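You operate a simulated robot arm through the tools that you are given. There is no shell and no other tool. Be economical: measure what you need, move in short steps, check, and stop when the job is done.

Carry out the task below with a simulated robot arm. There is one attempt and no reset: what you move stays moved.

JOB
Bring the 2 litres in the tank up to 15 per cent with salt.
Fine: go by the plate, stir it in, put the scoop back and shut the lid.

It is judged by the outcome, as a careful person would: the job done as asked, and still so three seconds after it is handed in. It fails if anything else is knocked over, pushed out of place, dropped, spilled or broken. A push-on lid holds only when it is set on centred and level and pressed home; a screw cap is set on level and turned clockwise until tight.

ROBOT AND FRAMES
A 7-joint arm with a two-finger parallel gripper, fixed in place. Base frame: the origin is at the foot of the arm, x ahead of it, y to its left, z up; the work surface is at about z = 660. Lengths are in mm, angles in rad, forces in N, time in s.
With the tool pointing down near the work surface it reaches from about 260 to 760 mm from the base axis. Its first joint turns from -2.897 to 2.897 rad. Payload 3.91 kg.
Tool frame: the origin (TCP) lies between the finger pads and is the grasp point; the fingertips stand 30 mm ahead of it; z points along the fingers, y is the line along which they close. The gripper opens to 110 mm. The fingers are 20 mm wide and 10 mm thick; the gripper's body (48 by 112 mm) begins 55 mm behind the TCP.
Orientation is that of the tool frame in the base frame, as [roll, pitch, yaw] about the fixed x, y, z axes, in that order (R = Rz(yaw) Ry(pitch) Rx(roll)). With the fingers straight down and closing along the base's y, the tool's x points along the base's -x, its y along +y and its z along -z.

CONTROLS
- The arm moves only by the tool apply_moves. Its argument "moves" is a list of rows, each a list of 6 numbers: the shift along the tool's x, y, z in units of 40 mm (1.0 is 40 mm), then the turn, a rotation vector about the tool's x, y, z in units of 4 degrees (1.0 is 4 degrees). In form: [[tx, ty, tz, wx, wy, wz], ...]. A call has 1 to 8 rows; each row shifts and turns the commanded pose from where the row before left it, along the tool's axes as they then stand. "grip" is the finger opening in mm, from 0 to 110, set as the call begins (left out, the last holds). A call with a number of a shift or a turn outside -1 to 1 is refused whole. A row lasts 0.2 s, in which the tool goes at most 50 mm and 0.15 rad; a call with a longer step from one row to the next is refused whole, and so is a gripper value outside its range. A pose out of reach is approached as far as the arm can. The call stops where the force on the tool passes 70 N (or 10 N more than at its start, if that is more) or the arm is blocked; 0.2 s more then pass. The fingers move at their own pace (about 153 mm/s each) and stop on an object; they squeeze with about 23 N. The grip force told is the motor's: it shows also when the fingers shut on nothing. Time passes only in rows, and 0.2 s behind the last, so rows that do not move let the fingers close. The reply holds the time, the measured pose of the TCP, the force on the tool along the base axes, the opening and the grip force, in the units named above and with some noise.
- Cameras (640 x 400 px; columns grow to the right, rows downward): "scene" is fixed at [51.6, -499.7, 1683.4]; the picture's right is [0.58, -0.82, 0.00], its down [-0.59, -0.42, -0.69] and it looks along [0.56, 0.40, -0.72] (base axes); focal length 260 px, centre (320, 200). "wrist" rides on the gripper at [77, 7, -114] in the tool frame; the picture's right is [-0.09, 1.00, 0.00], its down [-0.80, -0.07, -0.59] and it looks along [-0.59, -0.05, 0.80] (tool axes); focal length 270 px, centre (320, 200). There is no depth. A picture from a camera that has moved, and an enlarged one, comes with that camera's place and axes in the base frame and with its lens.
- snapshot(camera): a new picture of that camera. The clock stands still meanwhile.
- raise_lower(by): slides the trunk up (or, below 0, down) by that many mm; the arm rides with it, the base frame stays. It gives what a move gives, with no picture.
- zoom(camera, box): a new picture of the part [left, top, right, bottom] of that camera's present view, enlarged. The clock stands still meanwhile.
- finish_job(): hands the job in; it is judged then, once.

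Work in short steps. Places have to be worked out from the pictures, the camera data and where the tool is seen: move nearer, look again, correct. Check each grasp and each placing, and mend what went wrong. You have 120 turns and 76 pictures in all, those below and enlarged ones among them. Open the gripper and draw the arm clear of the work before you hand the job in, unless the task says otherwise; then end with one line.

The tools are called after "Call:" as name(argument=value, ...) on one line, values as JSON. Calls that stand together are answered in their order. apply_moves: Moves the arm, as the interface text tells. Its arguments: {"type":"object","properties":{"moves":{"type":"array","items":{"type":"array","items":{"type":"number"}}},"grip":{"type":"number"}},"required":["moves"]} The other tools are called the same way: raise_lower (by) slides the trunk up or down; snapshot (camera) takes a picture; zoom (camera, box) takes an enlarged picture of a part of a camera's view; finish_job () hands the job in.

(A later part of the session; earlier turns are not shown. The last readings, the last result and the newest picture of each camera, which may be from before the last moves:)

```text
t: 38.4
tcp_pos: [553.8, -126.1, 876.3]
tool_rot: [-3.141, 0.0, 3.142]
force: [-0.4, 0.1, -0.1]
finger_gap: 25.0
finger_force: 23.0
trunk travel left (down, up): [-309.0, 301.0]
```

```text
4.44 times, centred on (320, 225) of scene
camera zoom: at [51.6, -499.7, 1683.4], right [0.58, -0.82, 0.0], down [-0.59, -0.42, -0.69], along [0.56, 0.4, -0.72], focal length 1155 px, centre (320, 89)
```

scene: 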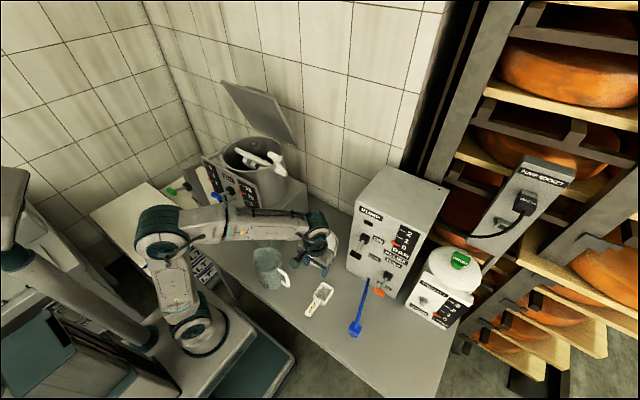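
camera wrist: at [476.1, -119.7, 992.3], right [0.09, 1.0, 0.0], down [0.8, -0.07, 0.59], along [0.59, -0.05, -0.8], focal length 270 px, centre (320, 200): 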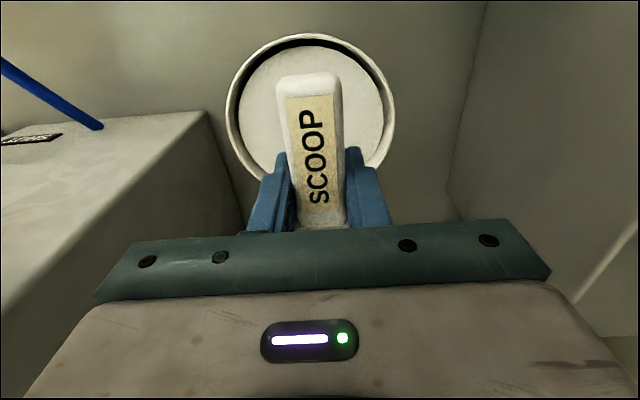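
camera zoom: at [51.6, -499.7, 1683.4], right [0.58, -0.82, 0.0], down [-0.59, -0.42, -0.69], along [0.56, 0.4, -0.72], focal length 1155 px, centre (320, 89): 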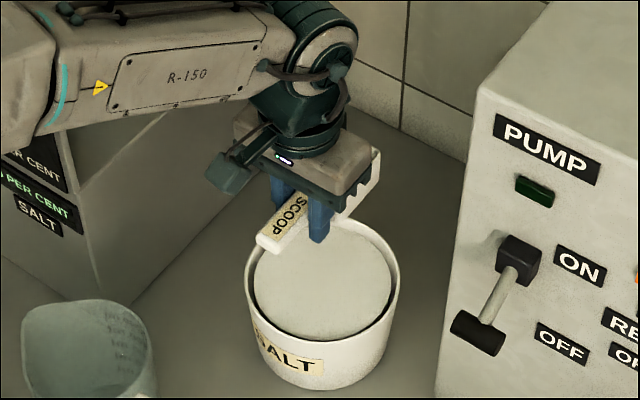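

The tub's centre is about (572, −134). I shift y slightly and pitch the scoop 36° bowl-down above the tub, then check.

Call:
apply_moves(moves=[[0, -0.2, 0, 0, 1, 0], [0, 0, 0, 0, 1, 0], [0, 0, 0, 0, 1, 0], [0, 0, 0, 0, 1, 0], [0, 0, 0, 0, 1, 0], [0, 0, 0, 0, 1, 0], [0, 0, 0, 0, 1, 0], [0, 0, 0, 0, 1, 0]])

Call:
apply_moves(moves=[[0, 0, 0, 0, 1, 0], [-0.47, 0, 0.647, 0, 0, 0], [-0.47, 0, 0.647, 0, 0, 0]])

Call:
snapshot(camera="wrist")

Call:
zoom(camera="scene", box=[270, 190, 370, 280])

```text
t: 40.2
tcp_pos: [553.1, -134.1, 880.9]
tool_rot: [3.141, -0.557, 3.141]
force: [-0.2, 0.4, 0.1]
finger_gap: 25.4
finger_force: 23.1
trunk travel left (down, up): [-309.0, 301.0]
```

```text
t: 41.0
tcp_pos: [551.0, -132.5, 814.5]
tool_rot: [3.141, -0.628, 3.141]
force: [0.3, -0.2, -1.6]
finger_gap: 24.9
finger_force: 23.0
trunk travel left (down, up): [-309.0, 301.0]
```

```text
35 pictures are left
camera wrist: at [555.9, -127.0, 952.3], right [0.07, 1.0, -0.05], down [1.0, -0.07, 0.01], along [0.01, -0.05, -1.0], focal length 270 px, centre (320, 200)
```

wrist: 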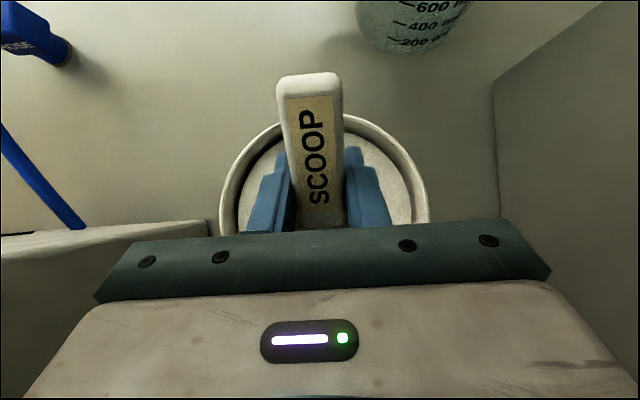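

```text
4.44 times, centred on (320, 235) of scene
camera zoom: at [51.6, -499.7, 1683.4], right [0.58, -0.82, 0.0], down [-0.59, -0.42, -0.69], along [0.56, 0.4, -0.72], focal length 1155 px, centre (320, 44)
```

zoom: 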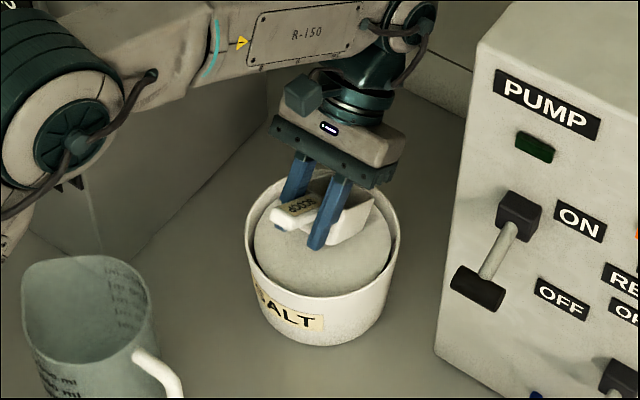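

Aligned: the bowl's front edge is just over the salt. I push down about 50 mm in small steps, watching force.

Call:
apply_moves(moves=[[-0.2, 0, 0.27, 0, 0, 0], [-0.2, 0, 0.27, 0, 0, 0], [-0.2, 0, 0.27, 0, 0, 0], [-0.2, 0, 0.27, 0, 0, 0]])

Call:
zoom(camera="scene", box=[280, 200, 360, 272])

```text
t: 42.0
tcp_pos: [553.5, -133.9, 759.7]
tool_rot: [-3.141, -0.628, 3.141]
force: [-1.0, 0.9, -1.9]
finger_gap: 25.0
finger_force: 22.7
trunk travel left (down, up): [-309.0, 301.0]
```

```text
5.56 times, centred on (320, 236) of scene
camera zoom: at [51.6, -499.7, 1683.4], right [0.58, -0.82, 0.0], down [-0.59, -0.42, -0.69], along [0.56, 0.4, -0.72], focal length 1444 px, centre (320, 0)
```

zoom: 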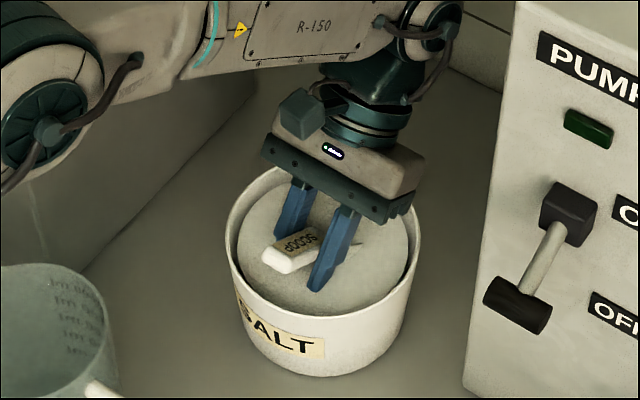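

The salt yields and the bowl sinks in. I press ~8 mm deeper, then level the scoop while rising.

Call:
apply_moves(moves=[[-0.12, 0, 0.16, 0, 0, 0], [0.07, 0, -0.06, 0, -1, 0], [0.07, 0, -0.06, 0, -1, 0], [0.07, 0, -0.06, 0, -1, 0], [0.07, 0, -0.06, 0, -1, 0], [0.07, 0, -0.06, 0, -1, 0], [0.07, 0, -0.06, 0, -1, 0], [0.07, 0, -0.06, 0, -1, 0]])

Call:
apply_moves(moves=[[0.07, 0, -0.1, 0, -1, 0], [0.03, 0, -0.1, 0, -1, 0], [0, 0, -0.4, 0, 0, 0], [0, 0, -0.6, 0, 0, 0], [0, 0, -0.8, 0, 0, 0], [0, 0, -0.8, 0, 0, 0]])

Call:
snapshot(camera="wrist")

Call:
zoom(camera="scene", box=[270, 180, 370, 270])

```text
t: 43.8
tcp_pos: [542.6, -134.7, 775.9]
tool_rot: [-3.141, -0.138, 3.14]
force: [0.3, -0.6, -1.1]
finger_gap: 25.2
finger_force: 23.5
trunk travel left (down, up): [-309.0, 301.0]
```

```text
t: 45.2
tcp_pos: [539.1, -135.1, 890.6]
tool_rot: [3.141, 0.001, -3.142]
force: [-0.1, -0.1, -1.9]
finger_gap: 25.1
finger_force: 22.5
trunk travel left (down, up): [-309.0, 301.0]
```

```text
32 pictures are left
camera wrist: at [461.8, -128.3, 1005.5], right [0.09, 1.0, 0.0], down [0.8, -0.07, 0.59], along [0.59, -0.05, -0.8], focal length 270 px, centre (320, 200)
```

wrist: 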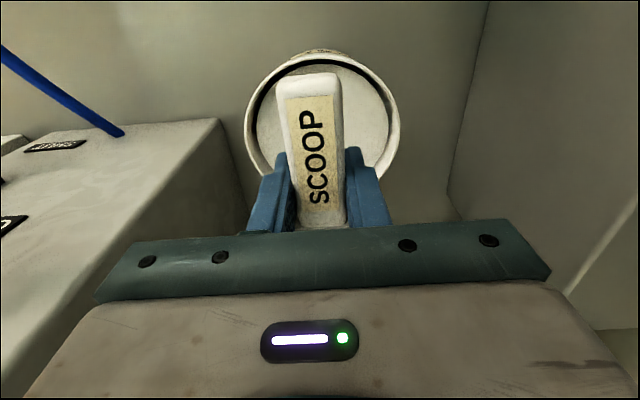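

```text
4.44 times, centred on (320, 225) of scene
camera zoom: at [51.6, -499.7, 1683.4], right [0.58, -0.82, 0.0], down [-0.59, -0.42, -0.69], along [0.56, 0.4, -0.72], focal length 1155 px, centre (320, 89)
```

zoom: 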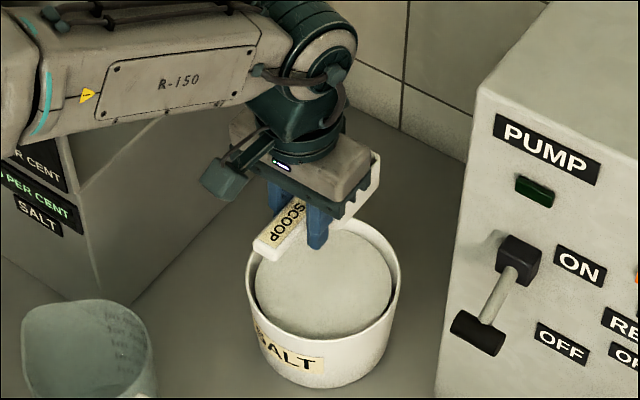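

I check whether the bowl holds salt.

Call:
zoom(camera="scene", box=[335, 198, 367, 228])

```text
13.33 times, centred on (351, 213) of scene
camera zoom: at [51.6, -499.7, 1683.4], right [0.58, -0.82, 0.0], down [-0.59, -0.42, -0.69], along [0.56, 0.4, -0.72], focal length 3465 px, centre (-93, 27)
```

zoom: 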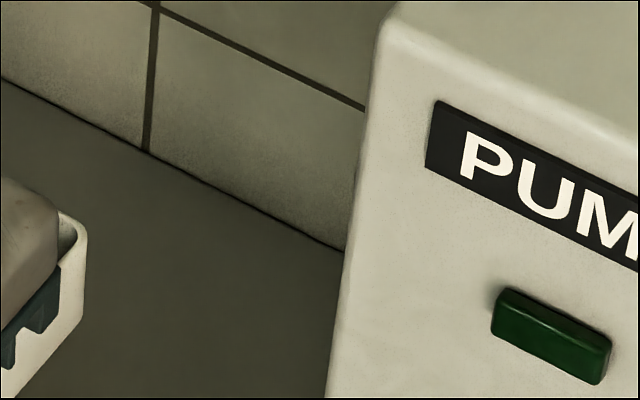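

Not conclusive from this angle. I raise the trunk, then yaw the scoop 40° so the scene camera can see into the bowl.

Call:
raise_lower(by=300)

Call:
apply_moves(moves=[[0.3, 0, -0.2, 0, 0, 1], [0.3, 0, -0.2, 0, 0, 1], [0.3, 0, -0.2, 0, 0, 1], [0.3, 0, -0.2, 0, 0, 1], [0.3, 0, -0.2, 0, 0, 1], [0.3, 0, -0.2, 0, 0, 1], [0.3, 0, -0.2, 0, 0, 1], [0, 0, 0, 0, 0, 1]])

Call:
snapshot(camera="scene")

```text
t: 48.2
tcp_pos: [539.3, -133.1, 1189.7]
tool_rot: [3.141, -0.001, -3.14]
force: [0.2, -0.4, -1.2]
finger_gap: 25.0
finger_force: 23.4
trunk travel left (down, up): [-609.0, 1.0]
```

```text
t: 50.0
tcp_pos: [458.5, -117.6, 1247.2]
tool_rot: [-3.141, 0.0, 2.582]
force: [0.7, -0.1, -1.3]
finger_gap: 25.3
finger_force: 22.8
trunk travel left (down, up): [-609.0, 1.0]
```

```text
29 pictures are left
```

scene: 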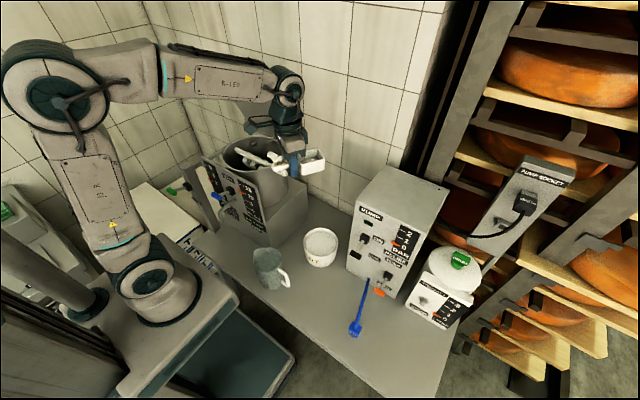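

Call:
zoom(camera="scene", box=[285, 135, 345, 185])

```text
8.00 times, centred on (315, 160) of scene
camera zoom: at [51.6, -499.7, 1683.4], right [0.58, -0.82, 0.0], down [-0.59, -0.42, -0.69], along [0.56, 0.4, -0.72], focal length 2079 px, centre (360, 520)
```

zoom: 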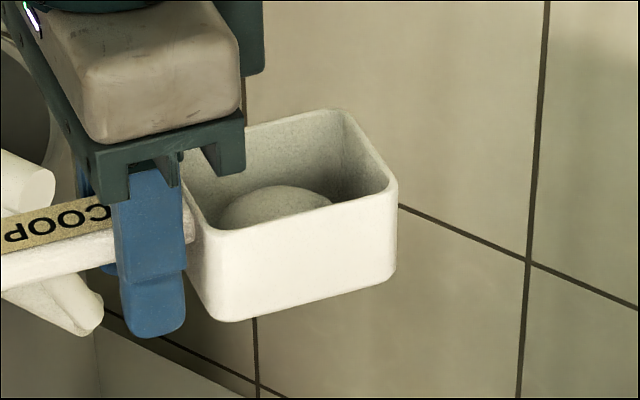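

There is a mound of salt in the bowl. I turn back, rise another 40 mm to clear the crank, and carry it over the tank.

Call:
apply_moves(moves=[[0, 0, -0.15, 0, 0, -1], [0, 0, -0.15, 0, 0, -1], [0, 0, -0.15, 0, 0, -1], [0, 0, -0.15, 0, 0, -1], [0, 0, -0.15, 0, 0, -1], [0, 0, -0.15, 0, 0, -1], [0, 0, -0.15, 0, 0, -1], [0, 0, -0.15, 0, 0, -1]])

Call:
apply_moves(moves=[[0, 1, 0, 0, 0, 0], [0, 1, 0, 0, 0, 0], [0, 1, 0, 0, 0, 0], [0, 1, 0, 0, 0, 0], [0, 1, 0, 0, 0, 0], [0, 1, 0, 0, 0, 0], [0, 1, 0, 0, 0, 0], [0, 1, 0, 0, 0, 0]])

Call:
snapshot(camera="wrist")

Call:
zoom(camera="scene", box=[190, 70, 310, 175])

```text
t: 51.8
tcp_pos: [457.1, -116.7, 1295.6]
tool_rot: [-3.14, 0.002, -3.139]
force: [-0.2, 0.3, -1.3]
finger_gap: 25.0
finger_force: 23.0
trunk travel left (down, up): [-609.0, 1.0]
```

```text
t: 53.6
tcp_pos: [457.6, 204.0, 1294.5]
tool_rot: [-3.139, 0.0, -3.141]
force: [0.6, -0.7, -1.1]
finger_gap: 24.9
finger_force: 23.3
trunk travel left (down, up): [-609.0, 1.0]
```

```text
27 pictures are left
camera wrist: at [380.1, 209.6, 1409.6], right [0.09, 1.0, 0.0], down [0.8, -0.07, 0.59], along [0.59, -0.05, -0.8], focal length 270 px, centre (320, 200)
```

wrist: 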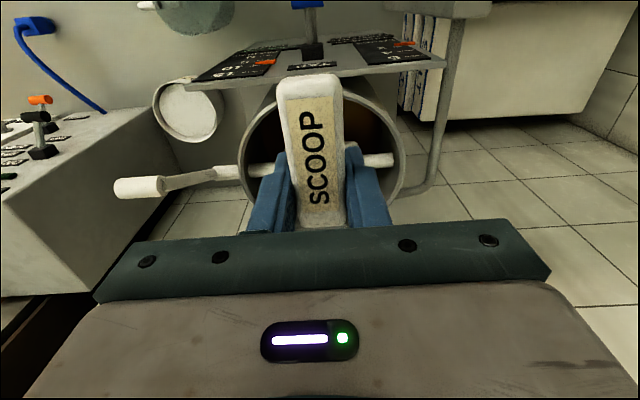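

```text
3.81 times, centred on (250, 122) of scene
camera zoom: at [51.6, -499.7, 1683.4], right [0.58, -0.82, 0.0], down [-0.59, -0.42, -0.69], along [0.56, 0.4, -0.72], focal length 990 px, centre (587, 495)
```

zoom: 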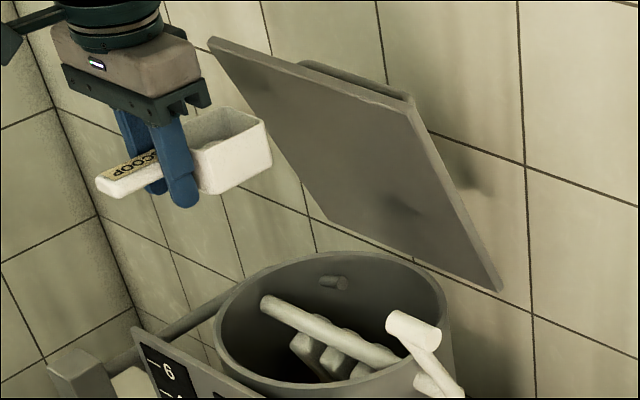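

The bowl is level and the tank mouth is centred near (587, 200) with radius ~110. I move so the bowl is over the mouth and begin rolling the hand toward +y (away from the crank).

Call:
apply_moves(moves=[[-0.6, 0.12, 0.2, 0, 0, 0], [-0.6, 0.12, 0.2, 0, 0, 0], [0, 0, 0, 1, 0, 0], [0, 0, 0, 1, 0, 0], [0, 0, 0, 1, 0, 0], [0, 0, 0, 1, 0, 0], [0, 0, 0, 1, 0, 0], [0, 0, 0, 1, 0, 0]])

Call:
zoom(camera="scene", box=[170, 50, 310, 175])

```text
t: 55.4
tcp_pos: [505.0, 213.1, 1278.7]
tool_rot: [-2.722, 0.0, 3.141]
force: [-0.3, 1.0, -1.3]
finger_gap: 25.2
finger_force: 22.8
trunk travel left (down, up): [-609.0, 1.0]
```

```text
3.20 times, centred on (240, 112) of scene
camera zoom: at [51.6, -499.7, 1683.4], right [0.58, -0.82, 0.0], down [-0.59, -0.42, -0.69], along [0.56, 0.4, -0.72], focal length 832 px, centre (576, 480)
```

zoom: 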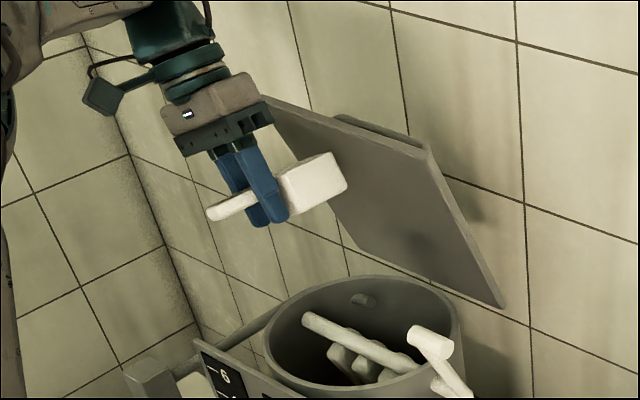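

The bowl is over the mouth. I continue rolling to about 88°.

Call:
apply_moves(moves=[[0, 0, 0, 1, 0, 0], [0, 0, 0, 1, 0, 0], [0, 0, 0, 1, 0, 0], [0, 0, 0, 1, 0, 0], [0, 0, 0, 1, 0, 0], [0, 0, 0, 1, 0, 0], [0, 0, 0, 1, 0, 0], [0, 0, 0, 1, 0, 0]])

Call:
apply_moves(moves=[[0, 0, 0, 1, 0, 0], [0, 0, 0, 1, 0, 0], [0, 0, 0, 1, 0, 0], [0, 0, 0, 1, 0, 0], [0, 0, 0, 1, 0, 0], [0, 0, 0, 1, 0, 0], [0, 0, 0, 1, 0, 0], [0, 0, 0, 1, 0, 0]])

Call:
snapshot(camera="scene")

Call:
zoom(camera="scene", box=[170, 70, 310, 235])

```text
t: 57.2
tcp_pos: [506.0, 214.5, 1277.9]
tool_rot: [-2.161, -0.001, -3.142]
force: [0.4, 0.7, -2.0]
finger_gap: 25.3
finger_force: 22.8
trunk travel left (down, up): [-609.0, 1.0]
```

```text
t: 59.0
tcp_pos: [505.4, 214.3, 1278.5]
tool_rot: [-1.603, -0.002, 3.142]
force: [-0.9, -0.4, -0.7]
finger_gap: 25.2
finger_force: 22.7
trunk travel left (down, up): [-609.0, 1.0]
```

```text
24 pictures are left
```

scene: 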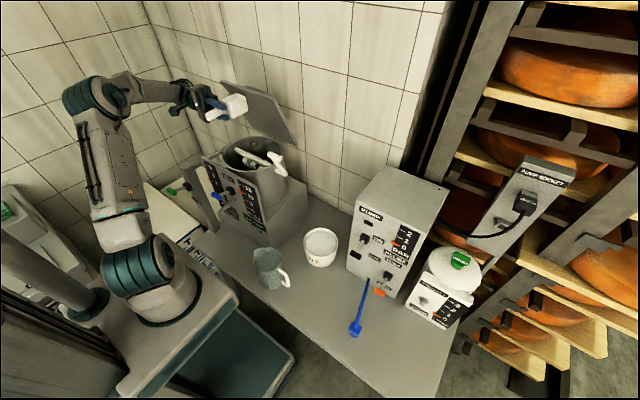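

```text
2.42 times, centred on (240, 152) of scene
camera zoom: at [51.6, -499.7, 1683.4], right [0.58, -0.82, 0.0], down [-0.59, -0.42, -0.69], along [0.56, 0.4, -0.72], focal length 630 px, centre (514, 315)
```

zoom: 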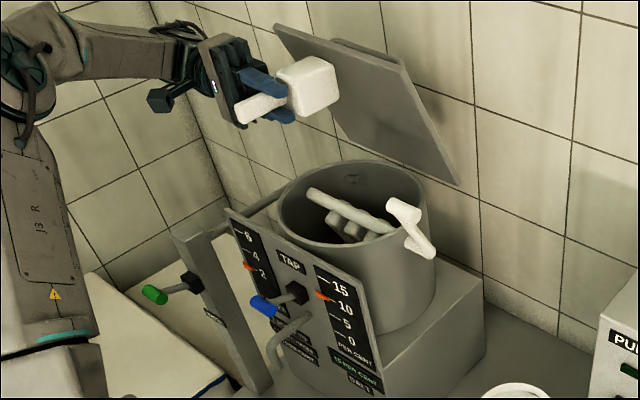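

At 88° the roll is good. I roll on ~32° more to empty the bowl completely and read the gauge.

Call:
apply_moves(moves=[[0, 0, 0, 1, 0, 0], [0, 0, 0, 1, 0, 0], [0, 0, 0, 1, 0, 0], [0, 0, 0, 1, 0, 0], [0, 0, 0, 1, 0, 0], [0, 0, 0, 1, 0, 0], [0, 0, 0, 1, 0, 0], [0, 0, 0, 1, 0, 0]])

Call:
zoom(camera="scene", box=[205, 165, 275, 235])

```text
t: 60.8
tcp_pos: [506.3, 212.5, 1277.7]
tool_rot: [-1.046, 0.0, 3.141]
force: [0.0, -0.1, -0.3]
finger_gap: 25.3
finger_force: 22.7
trunk travel left (down, up): [-609.0, 1.0]
```

```text
5.71 times, centred on (240, 200) of scene
camera zoom: at [51.6, -499.7, 1683.4], right [0.58, -0.82, 0.0], down [-0.59, -0.42, -0.69], along [0.56, 0.4, -0.72], focal length 1485 px, centre (777, 200)
```

zoom: 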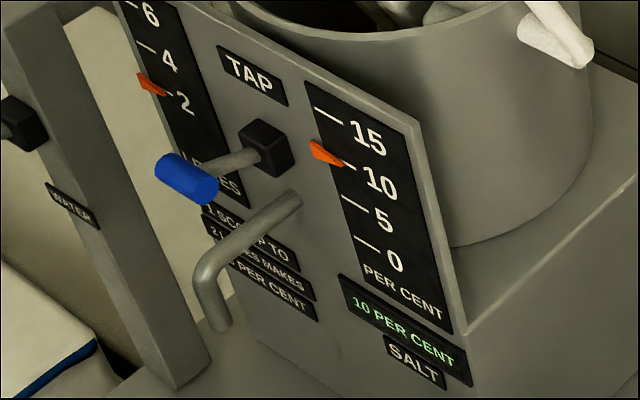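

The reading waits for stirring. I roll the hand back upright.

Call:
apply_moves(moves=[[0, 0, 0, -1, 0, 0], [0, 0, 0, -1, 0, 0], [0, 0, 0, -1, 0, 0], [0, 0, 0, -1, 0, 0], [0, 0, 0, -1, 0, 0], [0, 0, 0, -1, 0, 0], [0, 0, 0, -1, 0, 0], [0, 0, 0, -1, 0, 0]])

Call:
apply_moves(moves=[[0, 0, 0, -1, 0, 0], [0, 0, 0, -1, 0, 0], [0, 0, 0, -1, 0, 0], [0, 0, 0, -1, 0, 0], [0, 0, 0, -1, 0, 0], [0, 0, 0, -1, 0, 0], [0, 0, 0, -1, 0, 0], [0, 0, 0, -1, 0, 0]])

Call:
apply_moves(moves=[[0, 0, 0, -1, 0, 0], [0, 0, 0, -1, 0, 0], [0, 0, 0, -1, 0, 0], [0, 0, 0, -1, 0, 0], [0, 0, 0, -1, 0, 0], [0, 0, 0, -1, 0, 0], [0, 0, 0, -1, 0, 0], [0, 0, 0, -1, 0, 0]])

Call:
apply_moves(moves=[[0, 0, 0, -1, 0, 0], [0, 0, 0, -1, 0, 0], [0, 0, 0, -1, 0, 0], [0, 0, 0, -1, 0, 0], [0, 0, 0, -1, 0, 0], [0, 0, 0, -1, 0, 0], [0.5, 0, -0.2, 0, 0, 0], [0.7, 0, -0.2, 0, 0, 0]])

Call:
zoom(camera="scene", box=[180, 60, 310, 240])

```text
t: 62.6
tcp_pos: [506.8, 213.2, 1278.6]
tool_rot: [-1.609, 0.001, -3.141]
force: [0.9, -0.3, -0.3]
finger_gap: 25.0
finger_force: 22.9
trunk travel left (down, up): [-609.0, 1.0]
```

```text
t: 64.4
tcp_pos: [507.3, 213.4, 1276.8]
tool_rot: [-2.162, 0.001, 3.141]
force: [0.8, -0.2, -0.2]
finger_gap: 25.4
finger_force: 22.9
trunk travel left (down, up): [-609.0, 1.0]
```

```text
t: 66.2
tcp_pos: [505.6, 211.5, 1278.4]
tool_rot: [-2.725, -0.002, -3.142]
force: [0.5, 0.0, -1.3]
finger_gap: 25.0
finger_force: 23.2
trunk travel left (down, up): [-609.0, 1.0]
```

```text
t: 68.0
tcp_pos: [455.0, 212.4, 1296.4]
tool_rot: [3.141, 0.003, -3.141]
force: [-0.1, -0.2, -0.6]
finger_gap: 25.0
finger_force: 23.1
trunk travel left (down, up): [-609.0, 1.0]
```

```text
2.22 times, centred on (245, 150) of scene
camera zoom: at [51.6, -499.7, 1683.4], right [0.58, -0.82, 0.0], down [-0.59, -0.42, -0.69], along [0.56, 0.4, -0.72], focal length 577 px, centre (487, 311)
```

zoom: 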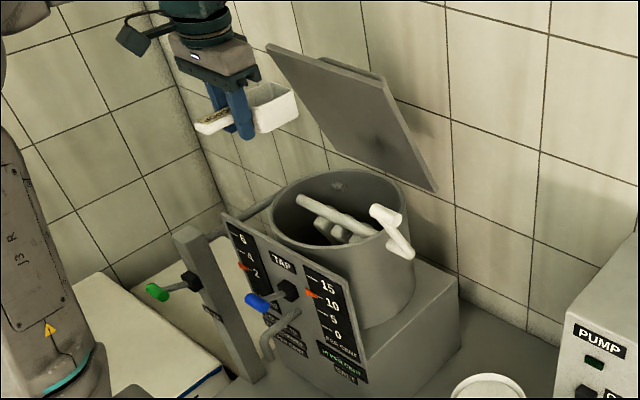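

Scoop emptied and level. I carry it back over its place by the tub and lower the trunk.

Call:
apply_moves(moves=[[0, -0.97, 0, 0, 0, 0], [0, -0.97, 0, 0, 0, 0], [0, -0.97, 0, 0, 0, 0], [0, -0.97, 0, 0, 0, 0], [0, -0.97, 0, 0, 0, 0], [0, -0.97, 0, 0, 0, 0], [0, -0.97, 0, 0, 0, 0], [0, -0.97, 0, 0, 0, 0]])

Call:
apply_moves(moves=[[0.56, -0.97, 0, 0, 0, 0], [0.56, -0.97, 0, 0, 0, 0], [0.56, -0.97, 0, 0, 0, 0], [0.56, -0.97, 0, 0, 0, 0]])

Call:
raise_lower(by=-300)

Call:
apply_moves(moves=[[0, 0, 1, 0, 0, 0], [0, 0, 1, 0, 0, 0], [0, 0, 1, 0, 0, 0], [0, 0, 1, 0, 0, 0], [0, 0, 1, 0, 0, 0], [0, 0, 1, 0, 0, 0]])

```text
t: 69.8
tcp_pos: [458.9, -96.8, 1294.5]
tool_rot: [-3.14, 0.0, 3.141]
force: [0.8, -0.8, -0.6]
finger_gap: 25.1
finger_force: 23.4
trunk travel left (down, up): [-609.0, 1.0]
```

```text
t: 70.8
tcp_pos: [367.7, -250.6, 1294.8]
tool_rot: [3.14, 0.001, 3.141]
force: [-0.1, 0.4, -0.4]
finger_gap: 25.3
finger_force: 22.8
trunk travel left (down, up): [-609.0, 1.0]
```

```text
t: 73.8
tcp_pos: [367.5, -251.4, 994.4]
tool_rot: [-3.141, -0.001, -3.141]
force: [-0.8, 0.6, -0.6]
finger_gap: 25.2
finger_force: 23.0
trunk travel left (down, up): [-309.0, 301.0]
```

```text
t: 75.2
tcp_pos: [370.1, -251.4, 753.7]
tool_rot: [-3.142, 0.003, 3.14]
force: [-0.4, 0.7, -0.6]
finger_gap: 25.3
finger_force: 22.9
trunk travel left (down, up): [-309.0, 301.0]
```

Now I lower it to the height it was picked up from (z≈690), in small last steps.

Call:
apply_moves(moves=[[0.08, -0.05, 0.7, 0, 0, 0], [0, 0, 0.6, 0, 0, 0], [0, 0, 0.15, 0, 0, 0], [0, 0, 0.1, 0, 0, 0], [0, 0, 0, 0, 0, 0]])

Call:
snapshot(camera="wrist")

```text
t: 76.4
tcp_pos: [366.0, -252.3, 692.4]
tool_rot: [3.14, 0.0, 3.141]
force: [0.5, 0.7, -1.3]
finger_gap: 25.2
finger_force: 23.3
trunk travel left (down, up): [-309.0, 301.0]
```

```text
20 pictures are left
camera wrist: at [288.5, -246.4, 807.4], right [0.09, 1.0, 0.0], down [0.8, -0.07, 0.59], along [0.59, -0.05, -0.8], focal length 270 px, centre (320, 200)
```

wrist: 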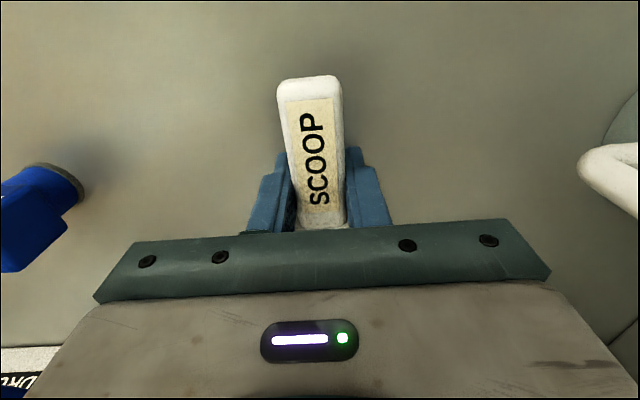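

It is as held at the pick-up. I lower 2 mm more, open, and rise.

Call:
apply_moves(moves=[[0, 0, 0.05, 0, 0, 0], [0, 0, 0, 0, 0, 0]])

Call:
apply_moves(grip=60, moves=[[0, 0, 0, 0, 0, 0], [0, 0, 0, 0, 0, 0], [0, 0, -0.3, 0, 0, 0], [0, 0, -0.8, 0, 0, 0], [0, 0, -1, 0, 0, 0], [0, 0, -1, 0, 0, 0], [0, 0, -1, 0, 0, 0], [0, 0, -1, 0, 0, 0]])

Call:
snapshot(camera="wrist")

```text
t: 77.0
tcp_pos: [365.4, -251.4, 691.1]
tool_rot: [-3.141, 0.004, 3.142]
force: [-0.7, -0.2, 5.3]
finger_gap: 25.3
finger_force: 23.3
trunk travel left (down, up): [-309.0, 301.0]
```

```text
t: 78.8
tcp_pos: [363.4, -253.4, 896.6]
tool_rot: [3.141, 0.001, -3.141]
force: [-0.2, -0.1, -0.6]
finger_gap: 60.0
finger_force: 0.0
trunk travel left (down, up): [-309.0, 301.0]
```

```text
19 pictures are left
camera wrist: at [286.5, -247.9, 1011.9], right [0.09, 1.0, 0.0], down [0.8, -0.07, 0.59], along [0.59, -0.05, -0.8], focal length 270 px, centre (320, 200)
```

wrist: 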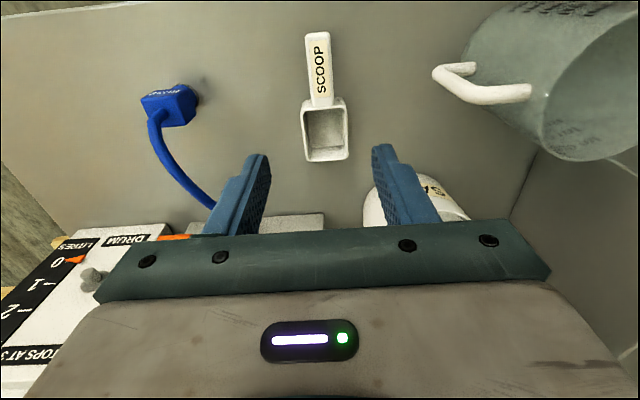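

The scoop is back, level, where it lay. Now for stirring: I place the crank's grip at x≈516, y −12…36, z≈1180, and its hub at about (592, 1030). I raise the trunk, go above the grip, then turn and tilt the hand.

Call:
raise_lower(by=300)

Call:
apply_moves(moves=[[-0.48, 0.66, -0.23, 0, 0, 0], [-0.48, 0.66, -0.23, 0, 0, 0], [-0.48, 0.66, -0.23, 0, 0, 0], [-0.48, 0.66, -0.23, 0, 0, 0], [-0.48, 0.66, -0.23, 0, 0, 0], [-0.48, 0.66, -0.23, 0, 0, 0], [-0.48, 0.66, -0.23, 0, 0, 0], [-0.48, 0.66, -0.23, 0, 0, 0]])

Call:
apply_moves(moves=[[0, 0, 0, 0, 0, -1], [0, 0, 0, 0, 0, -1], [0, 0, 0, 0, 0, -1], [0, 0, 0, 0, 0, -1], [0, 0, 0, 0, 0, -1], [0, 0, 0, 0, 0, -1], [0, 0, 0, 0, 0, -1], [0, 0, 0, 0, 0, -1]])

Call:
apply_moves(moves=[[0, 0, 0, 0, 0, -1], [0, 0, 0, 0, 0, -1], [0, 0, 0, 0, 0, -1], [0, 0, 0, 0, 0, -1], [0, 0, 0, 0, 0, -1], [0, 0, 0, 0, 0, -1], [0, 0, 0, 0, 0, -1], [0, 0, 0, 0, 0, -1]])

Call:
apply_moves(moves=[[0, 0, 0, 0, 0, -1], [0, 0, 0, 0, 0, -1], [0, 0, 0, 0, 0, -1], [0, 0, 0, 0, 0, -1], [0, 0, 0, 0, 0, -1], [0, 0, 0, 0, 0, -1], [0, 0, 0, 0, 0, -0.5]])

Call:
apply_moves(moves=[[0, 0, 0, 0, -1, 0], [0, 0, 0, 0, -1, 0], [0, 0, 0, 0, -1, 0], [0, 0, 0, 0, -1, 0], [0, 0, 0, 0, -1, 0], [0, 0, 0, 0, -1, 0], [0, 0, 0, 0, -1, 0]])

Call:
snapshot(camera="wrist")

Call:
zoom(camera="scene", box=[230, 100, 330, 190])

```text
t: 81.8
tcp_pos: [364.8, -254.0, 1195.1]
tool_rot: [3.141, 0.001, 3.141]
force: [0.1, -0.9, 0.2]
finger_gap: 59.9
finger_force: 0.0
trunk travel left (down, up): [-609.0, 1.0]
```

```text
t: 83.6
tcp_pos: [519.5, -41.5, 1270.7]
tool_rot: [3.141, -0.001, -3.141]
force: [1.1, 0.6, 0.4]
finger_gap: 60.0
finger_force: 0.1
trunk travel left (down, up): [-609.0, 1.0]
```

```text
t: 85.4
tcp_pos: [517.0, -43.2, 1268.9]
tool_rot: [-3.141, 0.0, -2.584]
force: [-0.2, -0.3, -0.3]
finger_gap: 59.8
finger_force: 0.1
trunk travel left (down, up): [-609.0, 1.0]
```

```text
t: 87.2
tcp_pos: [517.5, -41.6, 1270.1]
tool_rot: [-3.139, 0.001, -2.024]
force: [-0.2, 0.0, -0.4]
finger_gap: 60.3
finger_force: 0.1
trunk travel left (down, up): [-609.0, 1.0]
```

```text
t: 88.8
tcp_pos: [517.9, -42.1, 1272.2]
tool_rot: [3.141, 0.0, -1.568]
force: [-0.2, 0.6, 0.2]
finger_gap: 59.9
finger_force: 0.1
trunk travel left (down, up): [-609.0, 1.0]
```

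```text
t: 90.4
tcp_pos: [518.1, -43.0, 1269.6]
tool_rot: [-3.141, 0.491, -1.573]
force: [-0.2, 0.5, 0.3]
finger_gap: 59.9
finger_force: 0.0
trunk travel left (down, up): [-609.0, 1.0]
```

```text
18 pictures are left
camera wrist: at [510.1, -166.1, 1335.6], right [-1.0, 0.08, 0.04], down [0.07, 0.43, 0.9], along [0.05, 0.9, -0.43], focal length 270 px, centre (320, 200)
```

wrist: 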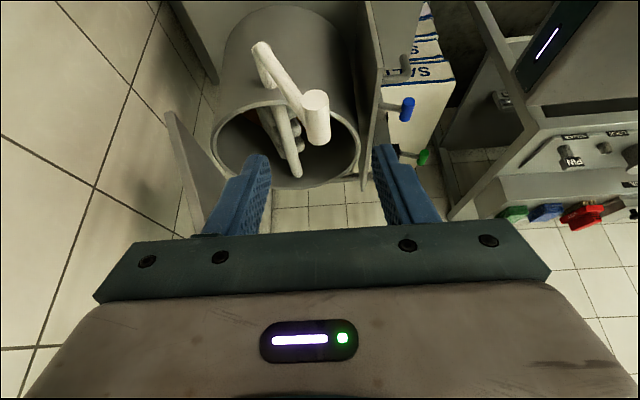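

```text
4.44 times, centred on (280, 145) of scene
camera zoom: at [51.6, -499.7, 1683.4], right [0.58, -0.82, 0.0], down [-0.59, -0.42, -0.69], along [0.56, 0.4, -0.72], focal length 1155 px, centre (498, 444)
```

zoom: 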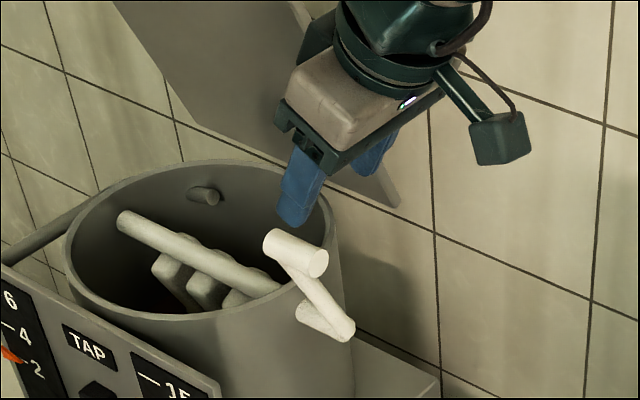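

The grip is centred between the fingers. I advance 100 mm along the tool and close on the crank grip.

Call:
apply_moves(moves=[[0, 0, 0.65, 0, 0, 0], [0, 0, 0.65, 0, 0, 0], [0, 0, 0.65, 0, 0, 0], [0, 0, 0.55, 0, 0, 0]])

Call:
apply_moves(grip=0, moves=[[0, 0, 0, 0, 0, 0], [0, 0, 0, 0, 0, 0], [0, 0, 0, 0, 0, 0]])

Call:
zoom(camera="scene", box=[230, 100, 330, 190])

```text
t: 91.4
tcp_pos: [516.9, 5.6, 1183.3]
tool_rot: [-3.139, 0.488, -1.568]
force: [-0.7, -0.4, 0.1]
finger_gap: 59.8
finger_force: 0.0
trunk travel left (down, up): [-609.0, 1.0]
```

```text
t: 92.2
tcp_pos: [521.1, 3.0, 1184.9]
tool_rot: [-3.136, 0.49, -1.571]
force: [23.6, -0.5, 18.0]
finger_gap: 23.5
finger_force: 44.7
trunk travel left (down, up): [-609.0, 1.0]
```

```text
4.44 times, centred on (280, 145) of scene
camera zoom: at [51.6, -499.7, 1683.4], right [0.58, -0.82, 0.0], down [-0.59, -0.42, -0.69], along [0.56, 0.4, -0.72], focal length 1155 px, centre (498, 444)
```

zoom: 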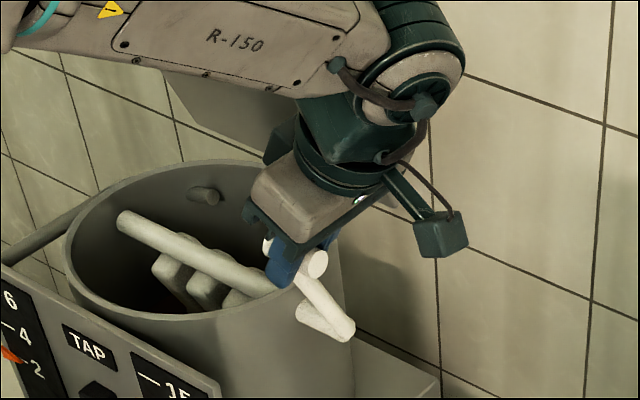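

The crank grip is held (23.5 mm). I start turning it over the top, following a circle about (587, 1030) with radius ~161.

Call:
apply_moves(moves=[[-0.076, -0.444, -0.143, 0, 0, 0], [-0.059, -0.444, -0.11, 0, 0, 0], [-0.041, -0.8375, -0.077, 0, 0, 0]])

```text
t: 93.0
tcp_pos: [586.1, 3.1, 1195.7]
tool_rot: [3.138, 0.489, -1.573]
force: [2.1, -4.5, -8.6]
finger_gap: 21.2
finger_force: 44.7
trunk travel left (down, up): [-609.0, 1.0]
```

Turning freely with small forces. I continue toward the back.

Call:
apply_moves(moves=[[0.065, -0.845, 0.121, 0, 0, 0], [0.1235, -0.7925, 0.232, 0, 0, 0], [0.194, -0.725, 0.364, 0, 0, 0], [0.265, -0.625, 0.496, 0, 0, 0]])

```text
t: 93.7
tcp_pos: [639.4, 1.8, 1183.5]
tool_rot: [3.118, 0.488, -1.569]
force: [-58.2, -16.5, 32.0]
finger_gap: 21.5
finger_force: 44.6
trunk travel left (down, up): [-609.0, 1.0]
stopped in row 3: the force on the tool passed its limit (the readings are from after the stop); the commanded pose is now the measured one
```

The stop at ψ≈20° looks like the fingertips catching the crank arm. I open, draw back 16 mm along the tool and 4 mm outward so only the tips hold the grip, and close again.

Call:
apply_moves(grip=45, moves=[[0, 0, 0, 0, 0, 0], [0, 0, -0.4, 0, 0, 0], [0.1, 0, 0, 0, 0, 0], [0, 0, 0, 0, 0, 0]])

Call:
snapshot(camera="wrist")

Call:
zoom(camera="scene", box=[250, 100, 330, 180])

```text
t: 94.7
tcp_pos: [652.4, -4.7, 1191.8]
tool_rot: [3.123, 0.485, -1.572]
force: [-4.1, 2.5, 1.1]
finger_gap: 47.3
finger_force: 2.1
trunk travel left (down, up): [-609.0, 1.0]
```

```text
15 pictures are left
camera wrist: at [645.2, -127.8, 1257.2], right [-1.0, 0.07, 0.06], down [0.08, 0.43, 0.9], along [0.04, 0.9, -0.43], focal length 270 px, centre (320, 200)
```

wrist: 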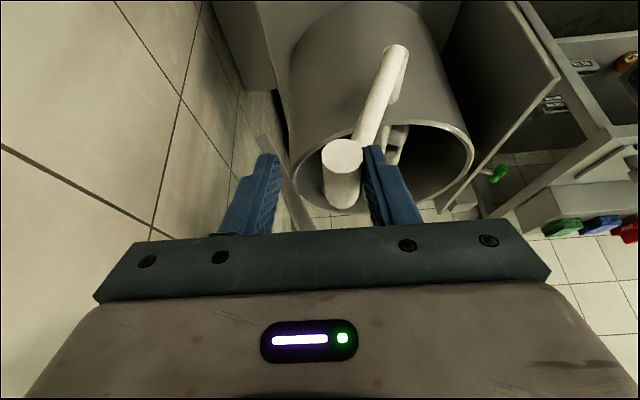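

```text
5.00 times, centred on (290, 140) of scene
camera zoom: at [51.6, -499.7, 1683.4], right [0.58, -0.82, 0.0], down [-0.59, -0.42, -0.69], along [0.56, 0.4, -0.72], focal length 1299 px, centre (470, 500)
```

zoom: 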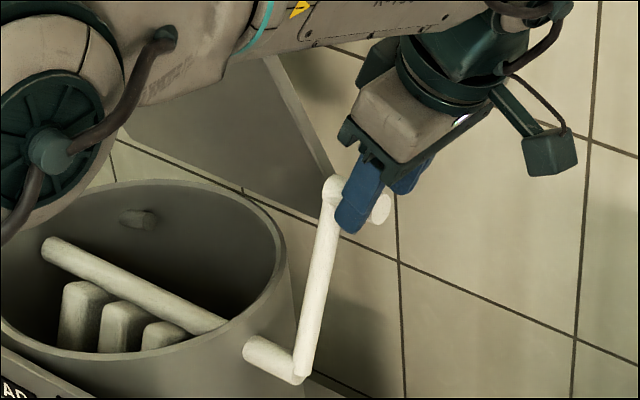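

The front finger was indeed against the arm. The grip's axis is at about (637, 1178); I re-centre on its outer end with just the fingertips and close.

Call:
apply_moves(moves=[[0.025, 0.375, -0.127, 0, 0, 0], [0, 0, 0, 0, 0, 0]])

Call:
apply_moves(grip=0, moves=[[0, 0, 0, 0, 0, 0], [0, 0, 0, 0, 0, 0], [0, 0, 0, 0, 0, 0]])

Call:
snapshot(camera="wrist")

```text
t: 95.3
tcp_pos: [635.9, -7.6, 1193.9]
tool_rot: [3.121, 0.487, -1.57]
force: [0.7, -0.2, -0.4]
finger_gap: 45.1
finger_force: 0.1
trunk travel left (down, up): [-609.0, 1.0]
```

```text
t: 96.1
tcp_pos: [636.4, -8.5, 1193.7]
tool_rot: [3.121, 0.486, -1.573]
force: [1.6, -1.2, 2.2]
finger_gap: 21.3
finger_force: 45.0
trunk travel left (down, up): [-609.0, 1.0]
```

```text
13 pictures are left
camera wrist: at [631.3, -131.2, 1259.8], right [-1.0, 0.07, 0.06], down [0.08, 0.43, 0.9], along [0.04, 0.9, -0.43], focal length 270 px, centre (320, 200)
```

wrist: 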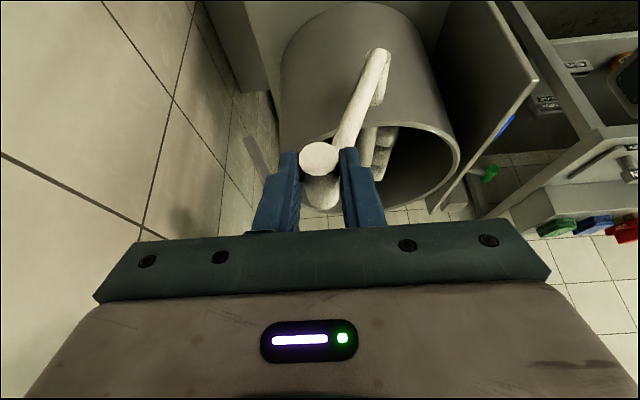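

A clean fingertip hold. I continue turning the crank down the back side in 12° steps.

Call:
apply_moves(moves=[[0.16, -0.765, 0.3, 0, 0, 0], [0.232, -0.678, 0.435, 0, 0, 0], [0.293, -0.558, 0.549, 0, 0, 0]])

```text
t: 96.5
tcp_pos: [641.1, -8.1, 1192.1]
tool_rot: [3.094, 0.49, -1.562]
force: [-69.9, -6.2, 36.2]
finger_gap: 21.7
finger_force: 45.1
trunk travel left (down, up): [-609.0, 1.0]
stopped in row 2: the force on the tool passed its limit (the readings are from after the stop); the commanded pose is now the measured one
```

It is a real stop at about ψ≈19°, so the crank must go the other way. I turn it back toward the front.

Call:
apply_moves(moves=[[-0.088, 0.815, -0.165, 0, 0, 0], [-0.007, 0.835, -0.013, 0, 0, 0], [0.075, 0.8225, 0.141, 0, 0, 0], [0.154, 0.77, 0.289, 0, 0, 0]])

Call:
zoom(camera="scene", box=[205, 110, 325, 235])

```text
t: 97.5
tcp_pos: [519.5, -7.8, 1176.8]
tool_rot: [3.104, 0.491, -1.563]
force: [-11.3, 6.1, 30.9]
finger_gap: 21.7
finger_force: 45.3
trunk travel left (down, up): [-609.0, 1.0]
```

```text
3.20 times, centred on (265, 172) of scene
camera zoom: at [51.6, -499.7, 1683.4], right [0.58, -0.82, 0.0], down [-0.59, -0.42, -0.69], along [0.56, 0.4, -0.72], focal length 832 px, centre (496, 288)
```

zoom: 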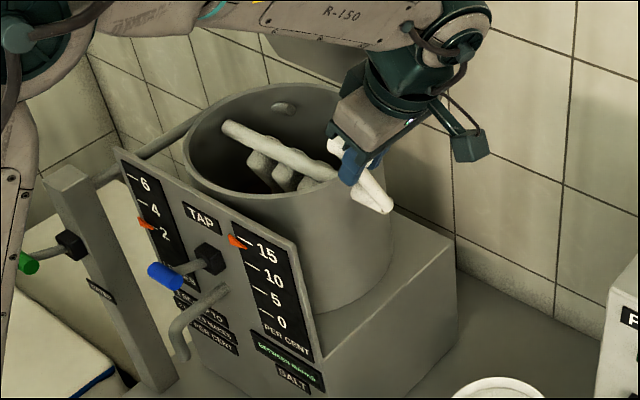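

The pointer is climbing toward 15 and the display says "between marks", so rocking the crank does the stirring. I read it closely.

Call:
zoom(camera="scene", box=[235, 180, 275, 225])

```text
8.89 times, centred on (255, 202) of scene
camera zoom: at [51.6, -499.7, 1683.4], right [0.58, -0.82, 0.0], down [-0.59, -0.42, -0.69], along [0.56, 0.4, -0.72], focal length 2310 px, centre (898, 178)
```

zoom: 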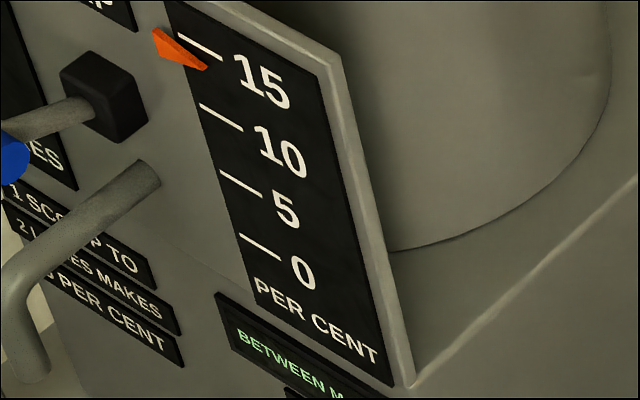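

The pointer is at about 14, still short of 15. I rock the crank another full stroke.

Call:
apply_moves(moves=[[-0.154, -0.77, -0.289, 0, 0, 0], [-0.075, -0.8225, -0.141, 0, 0, 0], [0.007, -0.835, 0.013, 0, 0, 0], [0.05, -0.5475, 0.095, 0, 0, 0], [-0.05, 0.5475, -0.095, 0, 0, 0], [-0.007, 0.835, -0.013, 0, 0, 0], [0.075, 0.8225, 0.141, 0, 0, 0], [0.055, 0.3275, 0.104, 0, 0, 0]])

Call:
zoom(camera="scene", box=[235, 180, 275, 225])

```text
t: 99.3
tcp_pos: [539.9, -8.2, 1187.6]
tool_rot: [3.109, 0.491, -1.568]
force: [-6.5, -7.4, 24.8]
finger_gap: 21.9
finger_force: 45.1
trunk travel left (down, up): [-609.0, 1.0]
```

```text
8.89 times, centred on (255, 202) of scene
camera zoom: at [51.6, -499.7, 1683.4], right [0.58, -0.82, 0.0], down [-0.59, -0.42, -0.69], along [0.56, 0.4, -0.72], focal length 2310 px, centre (898, 178)
```

zoom: 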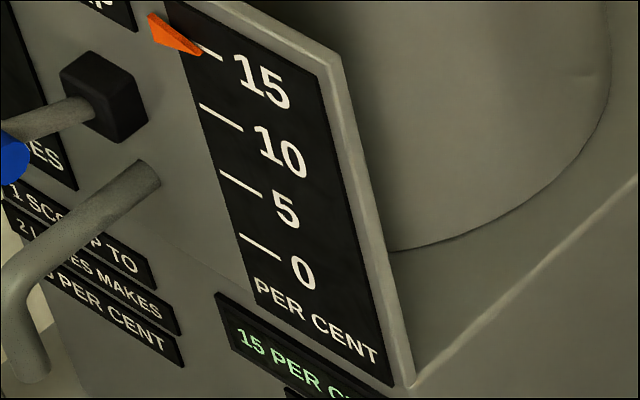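

It reads 15 PER CENT. I rock one more stroke to be sure it is mixed through and stays at 15, ending at the crank's start position.

Call:
apply_moves(moves=[[-0.055, -0.3275, -0.104, 0, 0, 0], [-0.075, -0.8225, -0.141, 0, 0, 0], [0.007, -0.835, 0.013, 0, 0, 0], [-0.007, 0.835, -0.013, 0, 0, 0], [0.075, 0.8225, 0.141, 0, 0, 0], [0.1, 0.55, 0.2, 0, 0, 0]])

Call:
apply_moves(grip=60, moves=[[0, 0, 0, 0, 0, 0], [0, 0, 0, 0, 0, 0], [0, 0, -0.6, 0, 0, 0], [0, 0, -0.9, 0, 0, 0], [0, 0, -0.9, 0, 0, 0], [0, 0, -0.9, 0, 0, 0]])

Call:
zoom(camera="scene", box=[205, 80, 325, 235])

```text
t: 100.7
tcp_pos: [530.4, -8.4, 1180.7]
tool_rot: [3.103, 0.492, -1.569]
force: [-4.0, 7.5, 12.7]
finger_gap: 21.4
finger_force: 45.3
trunk travel left (down, up): [-609.0, 1.0]
```

```text
t: 102.1
tcp_pos: [539.5, -71.0, 1298.5]
tool_rot: [3.104, 0.488, -1.569]
force: [0.3, 0.0, -0.7]
finger_gap: 59.8
finger_force: 0.1
trunk travel left (down, up): [-609.0, 1.0]
```

```text
2.58 times, centred on (265, 158) of scene
camera zoom: at [51.6, -499.7, 1683.4], right [0.58, -0.82, 0.0], down [-0.59, -0.42, -0.69], along [0.56, 0.4, -0.72], focal length 671 px, centre (462, 310)
```

zoom: 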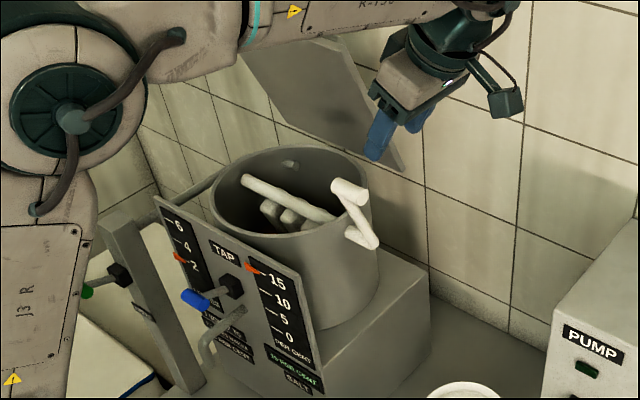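

Reading steady at 15 and the crank is free. Now the lid: I straighten the hand and go back to the point above the lid's bar.

Call:
apply_moves(grip=24, moves=[[0, 0, 0, 0.53, 0, 0], [0, 0, 0, 0, 1, 0], [0, 0, 0, 0, 1, 0], [0, 0, 0, 0, 1, 0], [0, 0, 0, 0, 1, 0], [0, 0, 0, 0, 1, 0], [0, 0, 0, 0, 1, 0], [0, 0, 0, 0, 1, 0]])

Call:
apply_moves(moves=[[-0.486, -0.592, -0.408, 0, 0, 0], [-0.486, -0.592, -0.408, 0, 0, 0], [-0.486, -0.592, -0.408, 0, 0, 0], [-0.486, -0.592, -0.408, 0, 0, 0], [-0.486, -0.592, -0.408, 0, 0, 0]])

```text
t: 103.9
tcp_pos: [538.2, -71.3, 1296.1]
tool_rot: [-3.142, -0.001, -1.567]
force: [-0.3, -0.3, -0.2]
finger_gap: 24.0
finger_force: 0.1
trunk travel left (down, up): [-609.0, 1.0]
```

```text
t: 105.1
tcp_pos: [660.2, 31.9, 1377.3]
tool_rot: [3.134, 0.0, -1.564]
force: [-0.3, 0.9, -0.2]
finger_gap: 23.9
finger_force: 0.0
trunk travel left (down, up): [-609.0, 1.0]
```

I slide over the bar at about z 1345 and look.

Call:
apply_moves(moves=[[-0.97, 0, 0.15, 0, 0, 0], [-0.97, 0, 0.2, 0, 0, 0], [-0.97, 0, 0.2, 0, 0, 0], [-0.97, 0, 0.25, 0, 0, 0]])

Call:
snapshot(camera="wrist")

Call:
zoom(camera="scene", box=[220, 30, 310, 110])

```text
t: 106.1
tcp_pos: [656.8, 172.8, 1348.4]
tool_rot: [3.141, 0.002, -1.567]
force: [0.5, -0.4, 0.3]
finger_gap: 23.9
finger_force: 0.1
out of reach, approached as far as the arm can: row 4
trunk travel left (down, up): [-609.0, 1.0]
```

```text
8 pictures are left
camera wrist: at [649.7, 95.7, 1464.1], right [-1.0, 0.08, 0.0], down [0.07, 0.8, 0.6], along [0.05, 0.59, -0.8], focal length 270 px, centre (320, 200)
```

wrist: 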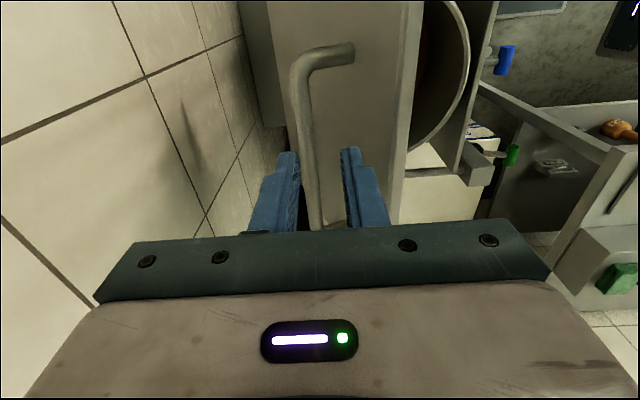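

```text
5.00 times, centred on (265, 70) of scene
camera zoom: at [51.6, -499.7, 1683.4], right [0.58, -0.82, 0.0], down [-0.59, -0.42, -0.69], along [0.56, 0.4, -0.72], focal length 1299 px, centre (595, 850)
```

zoom: 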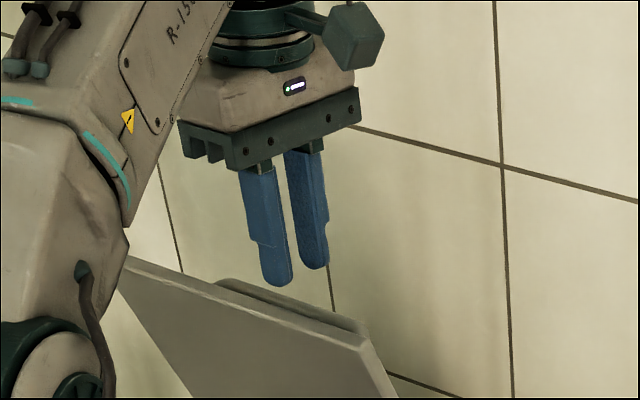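

The bar is at x≈664, the gripper at 657. I lower a bit, shift +7 mm in x and check the position before going onto the bar.

Call:
apply_moves(moves=[[0, 0, 0.4, 0, 0, 0], [0, -0.15, 0, 0, 0, 0], [0, 0, 0, 0, 0, 0]])

```text
t: 106.9
tcp_pos: [660.8, 172.7, 1331.3]
tool_rot: [3.141, 0.003, -1.568]
force: [-0.9, 0.2, 0.1]
finger_gap: 24.1
finger_force: 0.0
trunk travel left (down, up): [-609.0, 1.0]
```

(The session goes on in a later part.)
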